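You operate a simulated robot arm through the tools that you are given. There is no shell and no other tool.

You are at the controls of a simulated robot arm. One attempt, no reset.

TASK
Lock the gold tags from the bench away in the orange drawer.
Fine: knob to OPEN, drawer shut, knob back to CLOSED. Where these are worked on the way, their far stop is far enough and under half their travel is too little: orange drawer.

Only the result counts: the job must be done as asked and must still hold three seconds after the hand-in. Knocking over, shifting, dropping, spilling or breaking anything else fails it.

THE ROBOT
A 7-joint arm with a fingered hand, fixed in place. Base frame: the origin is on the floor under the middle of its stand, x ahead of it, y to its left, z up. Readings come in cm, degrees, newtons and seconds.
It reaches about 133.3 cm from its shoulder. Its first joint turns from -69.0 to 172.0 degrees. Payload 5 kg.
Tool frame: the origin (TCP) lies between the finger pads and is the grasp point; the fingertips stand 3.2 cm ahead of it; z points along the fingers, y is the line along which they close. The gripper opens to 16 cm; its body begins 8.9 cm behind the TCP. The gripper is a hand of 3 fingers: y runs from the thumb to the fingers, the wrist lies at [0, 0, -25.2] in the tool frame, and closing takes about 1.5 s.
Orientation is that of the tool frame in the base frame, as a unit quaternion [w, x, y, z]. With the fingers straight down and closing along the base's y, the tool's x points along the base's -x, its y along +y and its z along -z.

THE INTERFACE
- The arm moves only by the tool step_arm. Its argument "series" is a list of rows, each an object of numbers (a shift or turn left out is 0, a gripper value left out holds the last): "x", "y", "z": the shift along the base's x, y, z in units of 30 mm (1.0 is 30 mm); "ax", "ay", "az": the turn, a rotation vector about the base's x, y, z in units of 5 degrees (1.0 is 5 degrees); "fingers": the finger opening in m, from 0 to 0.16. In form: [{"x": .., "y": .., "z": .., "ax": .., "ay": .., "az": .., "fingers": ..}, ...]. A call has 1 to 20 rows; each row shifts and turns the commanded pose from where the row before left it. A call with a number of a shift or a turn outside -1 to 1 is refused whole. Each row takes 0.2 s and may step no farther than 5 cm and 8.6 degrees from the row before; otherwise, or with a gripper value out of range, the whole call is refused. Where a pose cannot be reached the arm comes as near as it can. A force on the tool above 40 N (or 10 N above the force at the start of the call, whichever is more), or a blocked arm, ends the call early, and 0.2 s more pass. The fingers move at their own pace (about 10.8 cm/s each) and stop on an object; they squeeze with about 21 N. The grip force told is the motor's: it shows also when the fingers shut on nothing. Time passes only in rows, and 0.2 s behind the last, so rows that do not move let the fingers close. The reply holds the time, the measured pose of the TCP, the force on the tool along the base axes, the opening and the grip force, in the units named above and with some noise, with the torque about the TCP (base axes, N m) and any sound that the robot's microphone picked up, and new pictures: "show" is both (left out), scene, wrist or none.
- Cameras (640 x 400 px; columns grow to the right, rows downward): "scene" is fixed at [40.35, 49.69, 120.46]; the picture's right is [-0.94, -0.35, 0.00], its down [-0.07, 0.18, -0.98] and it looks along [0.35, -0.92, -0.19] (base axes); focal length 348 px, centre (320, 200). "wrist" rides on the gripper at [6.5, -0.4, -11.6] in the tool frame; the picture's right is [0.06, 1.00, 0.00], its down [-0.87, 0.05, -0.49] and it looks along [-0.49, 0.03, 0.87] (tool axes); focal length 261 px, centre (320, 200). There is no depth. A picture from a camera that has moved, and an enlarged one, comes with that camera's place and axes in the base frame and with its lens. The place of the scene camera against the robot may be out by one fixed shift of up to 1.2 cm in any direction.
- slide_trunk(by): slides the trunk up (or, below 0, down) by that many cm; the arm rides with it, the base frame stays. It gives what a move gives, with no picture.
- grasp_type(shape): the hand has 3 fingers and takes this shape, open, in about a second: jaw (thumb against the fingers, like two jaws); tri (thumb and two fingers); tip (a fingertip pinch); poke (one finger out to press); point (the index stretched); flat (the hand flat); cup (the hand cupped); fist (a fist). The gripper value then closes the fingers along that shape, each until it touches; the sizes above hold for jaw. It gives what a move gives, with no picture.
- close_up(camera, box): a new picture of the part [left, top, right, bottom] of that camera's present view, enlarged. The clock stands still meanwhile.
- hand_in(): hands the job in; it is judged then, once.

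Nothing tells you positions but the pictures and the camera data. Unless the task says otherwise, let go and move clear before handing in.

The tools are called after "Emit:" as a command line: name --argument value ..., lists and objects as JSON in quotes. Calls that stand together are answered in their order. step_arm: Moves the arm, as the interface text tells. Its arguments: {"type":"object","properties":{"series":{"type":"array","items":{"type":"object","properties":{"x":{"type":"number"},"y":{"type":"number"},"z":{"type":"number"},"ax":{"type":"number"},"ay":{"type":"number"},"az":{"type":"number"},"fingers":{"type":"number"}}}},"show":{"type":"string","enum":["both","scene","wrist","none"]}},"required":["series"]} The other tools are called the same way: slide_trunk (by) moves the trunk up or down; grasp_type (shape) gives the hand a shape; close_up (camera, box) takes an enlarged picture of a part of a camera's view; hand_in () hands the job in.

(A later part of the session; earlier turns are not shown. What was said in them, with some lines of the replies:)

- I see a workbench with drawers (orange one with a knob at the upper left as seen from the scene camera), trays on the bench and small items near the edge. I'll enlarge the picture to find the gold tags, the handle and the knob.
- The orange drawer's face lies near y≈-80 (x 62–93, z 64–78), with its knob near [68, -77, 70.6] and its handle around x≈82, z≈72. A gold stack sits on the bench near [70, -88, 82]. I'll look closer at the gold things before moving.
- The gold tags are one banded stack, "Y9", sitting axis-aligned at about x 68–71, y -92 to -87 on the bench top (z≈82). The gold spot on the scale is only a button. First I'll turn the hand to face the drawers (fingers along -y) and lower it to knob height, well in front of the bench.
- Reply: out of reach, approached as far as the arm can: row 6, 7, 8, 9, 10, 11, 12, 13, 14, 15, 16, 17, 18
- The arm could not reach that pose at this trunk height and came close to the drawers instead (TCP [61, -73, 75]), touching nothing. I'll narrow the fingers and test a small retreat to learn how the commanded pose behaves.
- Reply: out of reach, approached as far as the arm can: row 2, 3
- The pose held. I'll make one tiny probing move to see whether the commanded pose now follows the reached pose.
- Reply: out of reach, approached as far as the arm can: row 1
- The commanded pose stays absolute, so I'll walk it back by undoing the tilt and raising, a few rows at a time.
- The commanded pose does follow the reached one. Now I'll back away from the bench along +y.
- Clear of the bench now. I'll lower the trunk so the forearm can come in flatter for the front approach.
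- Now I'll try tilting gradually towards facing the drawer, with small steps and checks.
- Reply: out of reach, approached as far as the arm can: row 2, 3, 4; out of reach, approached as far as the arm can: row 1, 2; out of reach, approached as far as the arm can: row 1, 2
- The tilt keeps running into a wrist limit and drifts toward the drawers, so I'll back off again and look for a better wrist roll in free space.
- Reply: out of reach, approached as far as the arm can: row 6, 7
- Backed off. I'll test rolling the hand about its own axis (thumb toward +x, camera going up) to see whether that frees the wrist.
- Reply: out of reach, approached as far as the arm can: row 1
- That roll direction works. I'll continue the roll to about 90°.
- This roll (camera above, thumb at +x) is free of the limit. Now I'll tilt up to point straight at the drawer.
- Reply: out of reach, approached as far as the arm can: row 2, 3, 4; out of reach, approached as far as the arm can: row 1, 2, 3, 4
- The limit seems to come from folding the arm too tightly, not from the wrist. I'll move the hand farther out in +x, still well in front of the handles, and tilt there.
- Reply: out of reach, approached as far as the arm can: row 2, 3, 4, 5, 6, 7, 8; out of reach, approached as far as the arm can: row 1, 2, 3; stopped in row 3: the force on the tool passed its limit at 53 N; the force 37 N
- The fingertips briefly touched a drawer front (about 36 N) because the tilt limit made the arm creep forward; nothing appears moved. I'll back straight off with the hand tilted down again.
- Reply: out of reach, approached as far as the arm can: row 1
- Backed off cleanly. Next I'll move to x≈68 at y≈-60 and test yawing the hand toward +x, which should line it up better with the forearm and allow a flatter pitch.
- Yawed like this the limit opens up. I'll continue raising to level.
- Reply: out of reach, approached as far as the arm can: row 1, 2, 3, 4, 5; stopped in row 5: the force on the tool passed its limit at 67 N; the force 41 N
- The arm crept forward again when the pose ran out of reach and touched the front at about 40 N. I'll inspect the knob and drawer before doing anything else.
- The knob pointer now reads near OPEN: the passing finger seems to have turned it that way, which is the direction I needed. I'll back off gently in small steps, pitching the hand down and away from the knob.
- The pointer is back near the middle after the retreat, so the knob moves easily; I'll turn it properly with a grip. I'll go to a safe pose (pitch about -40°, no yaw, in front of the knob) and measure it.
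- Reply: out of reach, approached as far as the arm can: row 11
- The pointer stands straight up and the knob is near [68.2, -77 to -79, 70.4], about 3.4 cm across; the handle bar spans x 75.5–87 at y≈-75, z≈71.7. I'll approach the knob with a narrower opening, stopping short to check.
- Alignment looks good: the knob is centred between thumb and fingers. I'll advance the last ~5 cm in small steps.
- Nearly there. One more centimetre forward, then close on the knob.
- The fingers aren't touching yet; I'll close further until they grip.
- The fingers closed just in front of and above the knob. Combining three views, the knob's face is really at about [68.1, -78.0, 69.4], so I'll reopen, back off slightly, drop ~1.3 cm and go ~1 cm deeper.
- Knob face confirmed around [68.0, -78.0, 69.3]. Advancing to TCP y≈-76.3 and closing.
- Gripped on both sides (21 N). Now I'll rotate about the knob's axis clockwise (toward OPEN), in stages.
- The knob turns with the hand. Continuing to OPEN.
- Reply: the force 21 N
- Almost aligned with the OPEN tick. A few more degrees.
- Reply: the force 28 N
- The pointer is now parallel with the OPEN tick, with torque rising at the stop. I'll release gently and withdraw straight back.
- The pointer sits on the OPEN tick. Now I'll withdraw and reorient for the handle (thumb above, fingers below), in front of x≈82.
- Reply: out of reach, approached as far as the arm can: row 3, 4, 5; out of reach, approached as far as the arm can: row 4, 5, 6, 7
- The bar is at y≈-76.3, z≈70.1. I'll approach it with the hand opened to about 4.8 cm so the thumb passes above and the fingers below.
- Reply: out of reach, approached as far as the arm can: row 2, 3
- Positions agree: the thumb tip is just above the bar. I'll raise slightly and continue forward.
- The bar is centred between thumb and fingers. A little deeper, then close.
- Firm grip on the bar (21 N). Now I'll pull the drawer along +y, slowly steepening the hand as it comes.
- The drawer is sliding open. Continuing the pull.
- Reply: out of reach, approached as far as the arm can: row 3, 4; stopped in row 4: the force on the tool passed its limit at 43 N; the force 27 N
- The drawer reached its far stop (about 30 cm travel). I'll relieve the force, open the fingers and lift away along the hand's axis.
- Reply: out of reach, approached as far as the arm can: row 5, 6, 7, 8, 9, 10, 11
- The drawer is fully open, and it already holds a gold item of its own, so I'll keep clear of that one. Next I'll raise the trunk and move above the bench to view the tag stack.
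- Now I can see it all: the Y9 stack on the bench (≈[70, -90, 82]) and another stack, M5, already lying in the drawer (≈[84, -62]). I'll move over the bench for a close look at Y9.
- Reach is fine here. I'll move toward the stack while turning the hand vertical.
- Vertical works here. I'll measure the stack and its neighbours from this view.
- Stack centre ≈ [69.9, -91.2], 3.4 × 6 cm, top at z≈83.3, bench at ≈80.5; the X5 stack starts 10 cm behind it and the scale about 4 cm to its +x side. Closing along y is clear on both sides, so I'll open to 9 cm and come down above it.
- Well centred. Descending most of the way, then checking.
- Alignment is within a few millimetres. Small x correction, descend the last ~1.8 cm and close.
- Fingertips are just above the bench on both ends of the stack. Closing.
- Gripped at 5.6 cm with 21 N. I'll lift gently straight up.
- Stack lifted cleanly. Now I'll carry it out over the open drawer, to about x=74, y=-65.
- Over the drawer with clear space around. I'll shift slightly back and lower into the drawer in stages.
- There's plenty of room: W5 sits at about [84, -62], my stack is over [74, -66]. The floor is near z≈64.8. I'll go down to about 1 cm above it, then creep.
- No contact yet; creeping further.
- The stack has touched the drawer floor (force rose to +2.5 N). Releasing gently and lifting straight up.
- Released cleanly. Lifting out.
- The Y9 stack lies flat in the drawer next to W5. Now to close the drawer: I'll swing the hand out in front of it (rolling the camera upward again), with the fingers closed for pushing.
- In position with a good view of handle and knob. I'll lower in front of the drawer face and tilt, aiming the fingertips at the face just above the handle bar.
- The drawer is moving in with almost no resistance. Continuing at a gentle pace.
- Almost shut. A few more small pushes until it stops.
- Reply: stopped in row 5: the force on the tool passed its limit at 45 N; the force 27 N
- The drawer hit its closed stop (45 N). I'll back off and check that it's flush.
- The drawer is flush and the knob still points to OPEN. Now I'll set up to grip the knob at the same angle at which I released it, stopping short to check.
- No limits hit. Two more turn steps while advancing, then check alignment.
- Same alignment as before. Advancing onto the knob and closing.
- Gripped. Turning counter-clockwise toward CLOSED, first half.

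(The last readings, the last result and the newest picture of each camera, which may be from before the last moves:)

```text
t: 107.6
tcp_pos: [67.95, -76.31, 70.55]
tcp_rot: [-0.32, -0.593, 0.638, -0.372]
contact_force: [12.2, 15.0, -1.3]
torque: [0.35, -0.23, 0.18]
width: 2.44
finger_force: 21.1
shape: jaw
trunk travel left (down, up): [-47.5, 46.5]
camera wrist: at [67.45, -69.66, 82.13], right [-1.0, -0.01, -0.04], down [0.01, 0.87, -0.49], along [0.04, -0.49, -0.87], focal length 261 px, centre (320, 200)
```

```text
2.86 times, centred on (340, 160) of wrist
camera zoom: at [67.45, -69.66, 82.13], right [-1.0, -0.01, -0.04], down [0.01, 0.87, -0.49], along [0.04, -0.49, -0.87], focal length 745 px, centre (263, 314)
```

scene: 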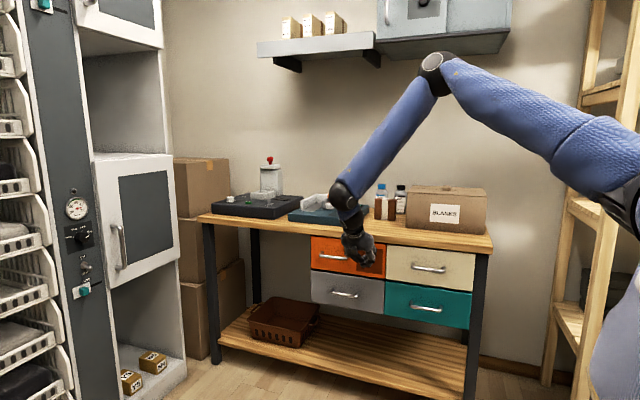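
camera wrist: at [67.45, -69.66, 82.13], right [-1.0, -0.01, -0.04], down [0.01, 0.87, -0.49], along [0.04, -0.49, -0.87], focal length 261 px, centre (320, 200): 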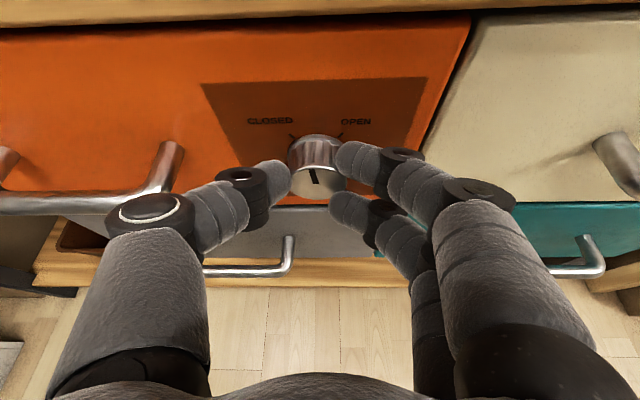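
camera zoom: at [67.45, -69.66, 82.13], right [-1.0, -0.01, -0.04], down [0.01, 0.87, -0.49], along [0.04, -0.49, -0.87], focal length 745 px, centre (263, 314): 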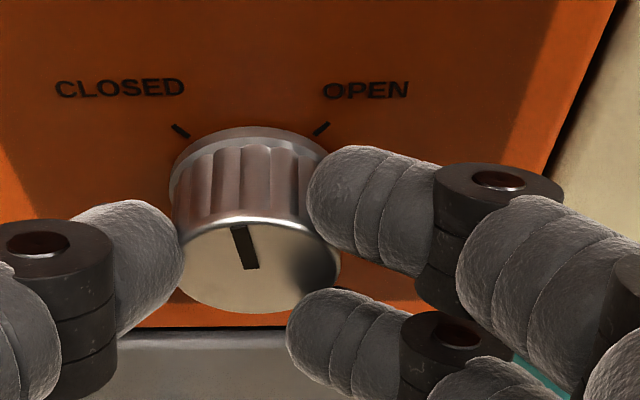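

The pointer is at the top. I'll see whether the same grip can carry on further toward CLOSED, two small rows at a time.

Emit:
step_arm --series '[{"ay": 1, "x": 0.03}, {"ay": 1, "x": 0.03, "z": -0.005}]' --show "none"

```text
t: 108.2
tcp_pos: [68.15, -76.15, 70.46]
tcp_rot: [0.375, 0.623, -0.609, 0.318]
contact_force: [13.8, 13.2, 2.2]
torque: [0.27, -0.23, 0.21]
width: 2.49
finger_force: 21.4
shape: jaw
trunk travel left (down, up): [-47.5, 46.5]
```

Emit:
step_arm --series '[{"ay": 1, "x": 0.03, "z": -0.01}, {"ay": 1, "x": 0.028, "z": -0.012}]' --show "none"

```text
t: 108.8
tcp_pos: [68.42, -76.34, 70.62]
tcp_rot: [0.425, 0.65, -0.573, 0.263]
contact_force: [19.1, 11.8, -1.7]
torque: [0.25, -0.33, 0.45]
width: 2.54
finger_force: 20.7
shape: jaw
trunk travel left (down, up): [-47.5, 46.5]
```

Emit:
step_arm --series '[{"x": 0.06}, {}]' --show "wrist"

Emit:
close_up --camera "wrist" --box '[240, 90, 440, 230]'

```text
t: 109.4
tcp_pos: [68.24, -76.29, 70.51]
tcp_rot: [0.425, 0.65, -0.573, 0.264]
contact_force: [20.3, 13.1, -1.4]
torque: [0.27, -0.32, 0.48]
width: 2.55
finger_force: 21.0
shape: jaw
out of reach, approached as far as the arm can: row 1
trunk travel left (down, up): [-47.5, 46.5]
camera wrist: at [71.66, -69.71, 81.71], right [-0.95, -0.01, 0.3], down [-0.16, 0.87, -0.46], along [-0.26, -0.49, -0.83], focal length 261 px, centre (320, 200)
```

wrist: 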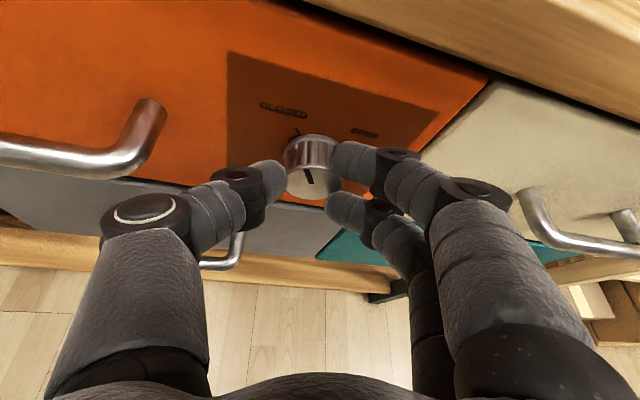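

```text
2.86 times, centred on (340, 160) of wrist
camera zoom: at [71.66, -69.71, 81.71], right [-0.95, -0.01, 0.3], down [-0.16, 0.87, -0.46], along [-0.26, -0.49, -0.83], focal length 745 px, centre (263, 314)
```

zoom: 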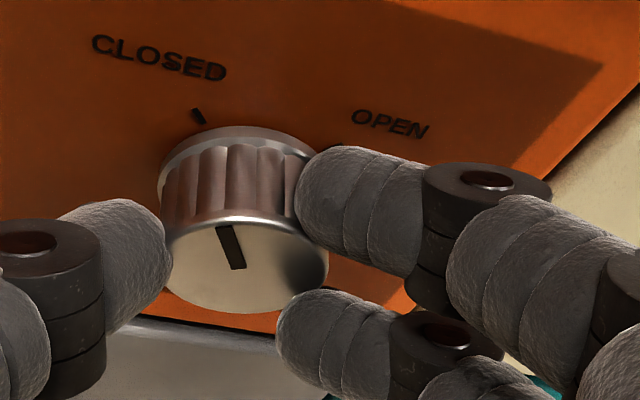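

Half-way past the top, and the arm is at its limit. I'll release, back off, roll back 30° and re-grip for the rest.

Emit:
step_arm --series '[{"fingers": 0.055}, {}, {}, {"y": 0.4}, {"y": 0.5}, {"ay": -1, "x": -0.03}, {"ay": -1, "x": -0.03}, {"ay": -1, "x": -0.03}, {"ay": -1, "x": -0.03}, {"ay": -1, "x": -0.03}, {"ay": -1, "x": -0.03}, {"ay": -1, "x": -0.03}]' --show "wrist"

Emit:
close_up --camera "wrist" --box '[240, 60, 440, 200]'

```text
t: 112.0
tcp_pos: [67.25, -73.78, 70.96]
tcp_rot: [-0.234, -0.538, 0.675, -0.447]
contact_force: [-0.4, 0.0, -0.2]
torque: [-0.01, 0.02, -0.01]
width: 5.45
finger_force: 0.1
shape: jaw
out of reach, approached as far as the arm can: row 5
trunk travel left (down, up): [-47.5, 46.5]
camera wrist: at [63.77, -67.22, 82.18], right [-0.95, -0.01, -0.3], down [0.14, 0.87, -0.47], along [0.27, -0.49, -0.83], focal length 261 px, centre (320, 200)
```

wrist: 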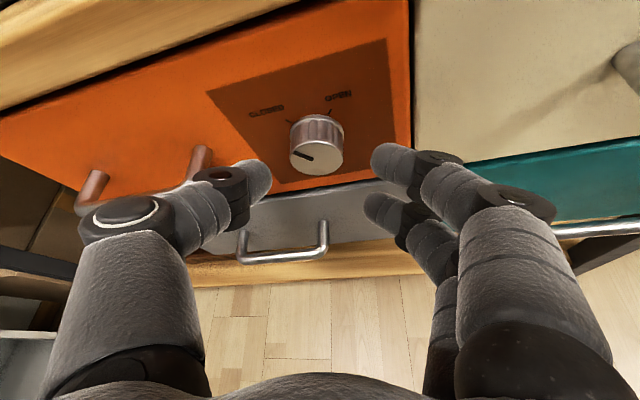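

```text
2.86 times, centred on (340, 130) of wrist
camera zoom: at [63.77, -67.22, 82.18], right [-0.95, -0.01, -0.3], down [0.14, 0.87, -0.47], along [0.27, -0.49, -0.83], focal length 745 px, centre (263, 400)
```

zoom: 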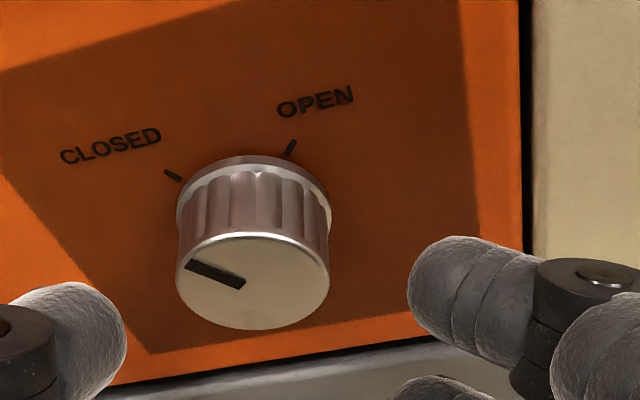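

The pointer now appears close to CLOSED already (it got carried along during the release). I'll straighten the hand for a square-on look.

Emit:
step_arm --series '[{"y": 0.2, "ay": 1, "x": 0.05, "z": -0.05}, {"ay": 1, "x": 0.05, "z": -0.05}, {"ay": 1, "x": 0.05, "z": -0.05}, {"ay": 0.5, "x": 0.05, "z": -0.05}]' --show "wrist"

Emit:
close_up --camera "wrist" --box '[250, 60, 390, 160]'

Emit:
close_up --camera "scene" --box '[340, 235, 400, 285]'

```text
t: 113.0
tcp_pos: [67.73, -73.13, 70.42]
tcp_rot: [-0.335, -0.6, 0.632, -0.358]
contact_force: [-0.7, -0.6, -0.3]
torque: [-0.01, -0.02, 0.0]
width: 5.46
finger_force: 0.1
shape: jaw
trunk travel left (down, up): [-47.5, 46.5]
camera wrist: at [67.78, -66.67, 82.06], right [-1.0, -0.01, 0.0], down [-0.01, 0.87, -0.49], along [0.0, -0.49, -0.87], focal length 261 px, centre (320, 200)
```

wrist: 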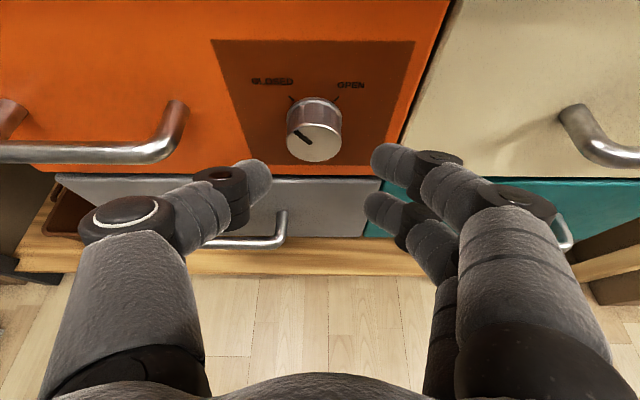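

```text
4.00 times, centred on (320, 110) of wrist
camera zoom: at [67.78, -66.67, 82.06], right [-1.0, -0.01, 0.0], down [-0.01, 0.87, -0.49], along [0.0, -0.49, -0.87], focal length 1043 px, centre (320, 560)
```

zoom: 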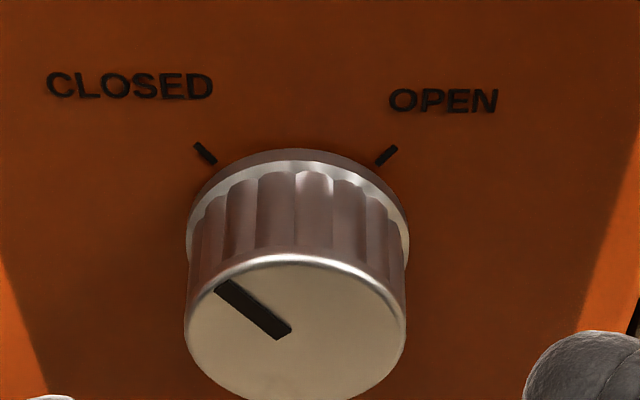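

```text
8.00 times, centred on (370, 260) of scene
camera zoom: at [40.35, 49.69, 120.46], right [-0.94, -0.35, 0.0], down [-0.07, 0.18, -0.98], along [0.35, -0.92, -0.19], focal length 2786 px, centre (-80, -280)
```

zoom: 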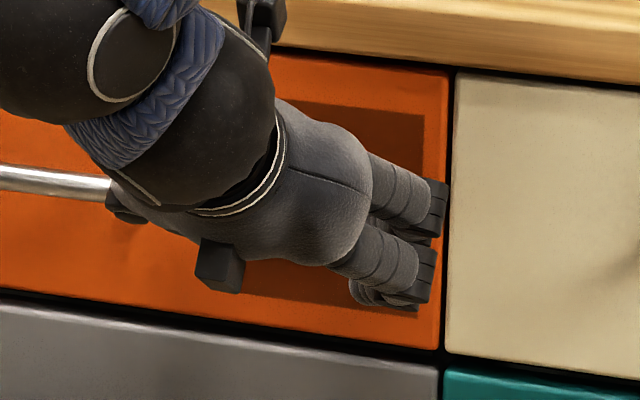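

Square-on, the pointer is at about -44.5°, right in line with the CLOSED tick. I'll withdraw well clear and check everything before handing in.

Emit:
step_arm --series '[{"y": 0.5, "ax": 0.3}, {"y": 0.6, "ax": 0.5}, {"y": 0.6, "ax": 0.6}, {"y": 0.6, "ax": 0.7}, {"y": 0.6, "ax": 0.8}, {"y": 0.6, "ax": 0.8}, {"y": 0.6, "ax": 0.8}, {"y": 0.6, "ax": 0.8}]' --show "both"

Emit:
close_up --camera "scene" --box '[300, 225, 400, 295]'

Emit:
close_up --camera "wrist" --box '[100, 0, 520, 200]'

```text
t: 114.8
tcp_pos: [67.82, -59.08, 70.5]
tcp_rot: [-0.188, -0.661, 0.698, -0.204]
contact_force: [-0.7, 0.1, -1.1]
torque: [-0.02, 0.0, -0.01]
width: 5.47
finger_force: 0.1
shape: jaw
trunk travel left (down, up): [-47.5, 46.5]
camera wrist: at [67.83, -58.47, 83.81], right [-1.0, -0.01, 0.0], down [-0.01, 1.0, -0.05], along [0.0, -0.05, -1.0], focal length 261 px, centre (320, 200)
```

scene: 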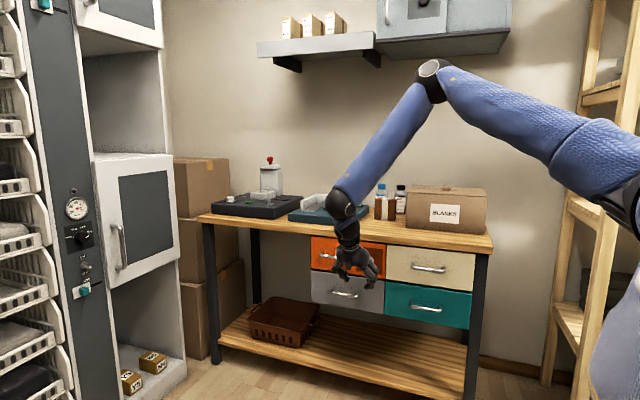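
wrist: 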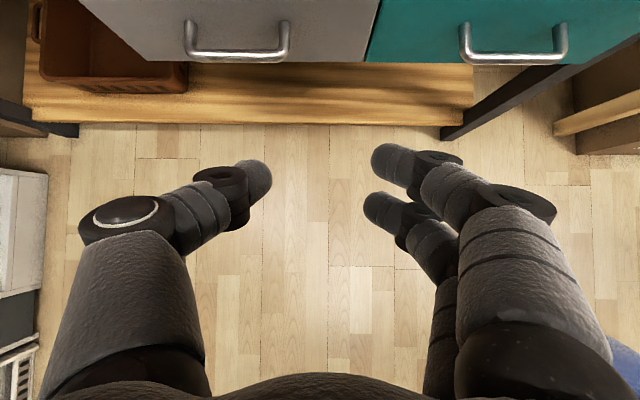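

```text
5.71 times, centred on (350, 260) of scene
camera zoom: at [40.35, 49.69, 120.46], right [-0.94, -0.35, 0.0], down [-0.07, 0.18, -0.98], along [0.35, -0.92, -0.19], focal length 1990 px, centre (149, -143)
```

zoom: 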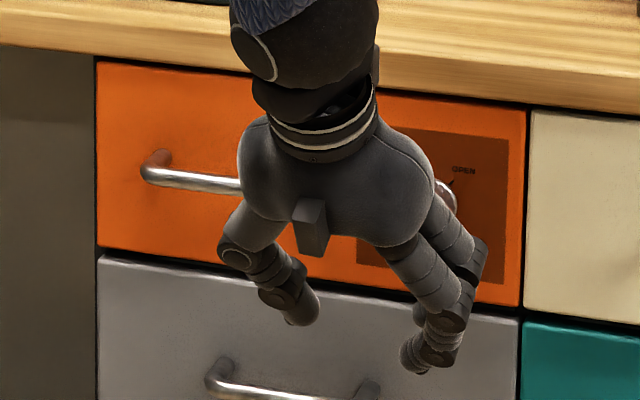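

```text
1.52 times, centred on (310, 100) of wrist
camera zoom: at [67.83, -58.47, 83.81], right [-1.0, -0.01, 0.0], down [-0.01, 1.0, -0.05], along [0.0, -0.05, -1.0], focal length 397 px, centre (335, 352)
```

zoom: 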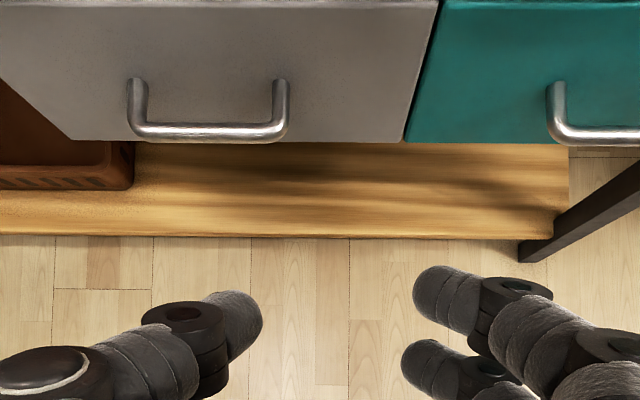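

I'll raise the arm out of the line of sight to verify knob and drawer from the scene camera.

Emit:
step_arm --series '[{"z": 1, "y": 0.3, "ax": 0.4}, {"z": 1, "y": 0.3, "ax": 0.4}, {"z": 1, "y": 0.3, "ax": 0.4}, {"z": 1, "ax": 0.4}, {"z": 1, "ax": 0.4}, {"z": 1}, {"z": 1}, {"z": 1}, {"z": 1}, {"z": 1}, {"z": 1}]' --show "both"

Emit:
close_up --camera "scene" --box '[300, 225, 400, 295]'

Emit:
close_up --camera "scene" --box '[190, 140, 510, 340]'

```text
t: 117.2
tcp_pos: [67.72, -56.3, 103.56]
tcp_rot: [-0.129, -0.675, 0.712, -0.143]
contact_force: [-0.2, -0.7, -0.1]
torque: [0.04, -0.02, 0.03]
width: 5.46
finger_force: 0.1
shape: jaw
trunk travel left (down, up): [-47.5, 46.5]
camera wrist: at [67.64, -57.95, 116.88], right [-1.0, -0.01, 0.0], down [-0.01, 0.99, 0.12], along [0.0, 0.12, -0.99], focal length 261 px, centre (320, 200)
```

scene: 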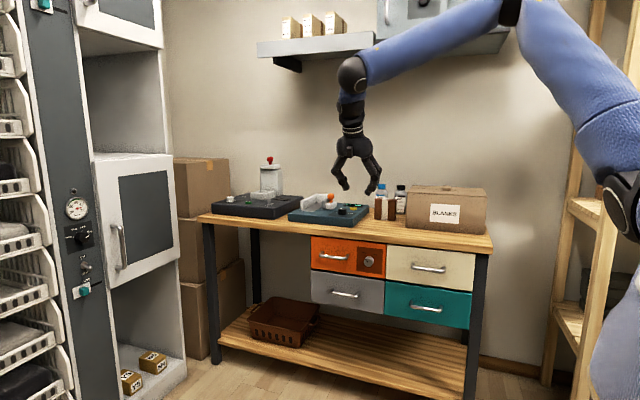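
wrist: 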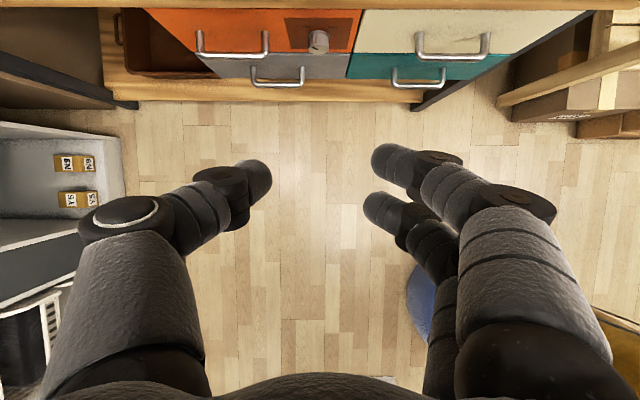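

```text
5.71 times, centred on (350, 260) of scene
camera zoom: at [40.35, 49.69, 120.46], right [-0.94, -0.35, 0.0], down [-0.07, 0.18, -0.98], along [0.35, -0.92, -0.19], focal length 1990 px, centre (149, -143)
```

zoom: 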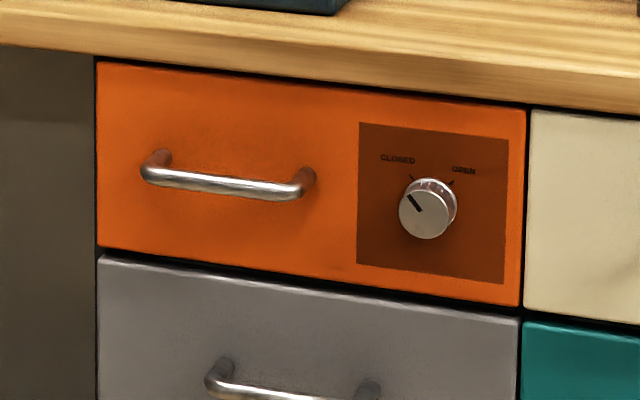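

```text
2.00 times, centred on (350, 240) of scene
camera zoom: at [40.35, 49.69, 120.46], right [-0.94, -0.35, 0.0], down [-0.07, 0.18, -0.98], along [0.35, -0.92, -0.19], focal length 696 px, centre (260, 120)
```

zoom: 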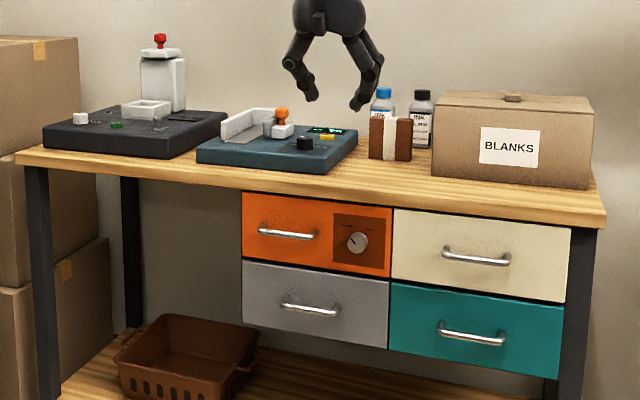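

The scene matches the start: drawer flush, pointer toward CLOSED. I'll make one precise comparison of the pointer angle with the initial picture.

Emit:
close_up --camera "scene" --box '[300, 225, 400, 287]'

Emit:
close_up --camera "scene" --box '[355, 248, 385, 274]'

```text
6.40 times, centred on (350, 256) of scene
camera zoom: at [40.35, 49.69, 120.46], right [-0.94, -0.35, 0.0], down [-0.07, 0.18, -0.98], along [0.35, -0.92, -0.19], focal length 2229 px, centre (128, -158)
```

zoom: 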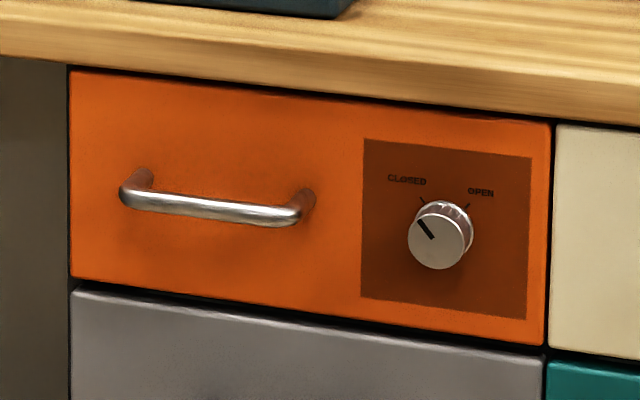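

```text
15.38 times, centred on (370, 261) of scene
camera zoom: at [40.35, 49.69, 120.46], right [-0.94, -0.35, 0.0], down [-0.07, 0.18, -0.98], along [0.35, -0.92, -0.19], focal length 5358 px, centre (-449, -738)
```

zoom: 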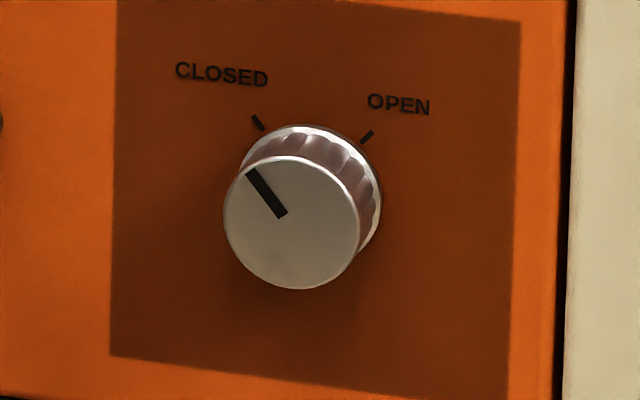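

Everything matches the starting picture: the pointer is on CLOSED and the orange drawer is flush. The Y9 tags are inside, the other items on the bench are where they were, and the hand is empty and clear. I'm handing in.

Emit:
hand_in

```text
The job is handed in.
```

The gold tags from the bench (the banded stack marked Y9) are in the orange drawer. The drawer is shut and its knob is back on CLOSED. I've handed the job in; no verdict came back with it.

- **Knob:** I turned it to OPEN before pulling. At the end it was back in line with the CLOSED tick, matching the starting picture.
- **Drawer:** it opened to its far stop, about 30 cm, and was pushed shut until it stopped, flush with its neighbours.
- **Tags:** Y9 was set down flat, next to another gold stack (W5) that was already in the drawer.

**Unplanned contact:**
- Early on, the arm ran out of reach and drifted forward twice, so the fingertips pressed briefly on the closed drawer fronts (peaks of 53 and 67 N).
- The second time, a finger also turned the knob before I had gripped it.
- On the way back, the last part of the turn to CLOSED happened as I let go of the knob, not under a firm grip.

The final pictures show nothing else on the bench moved or knocked over.
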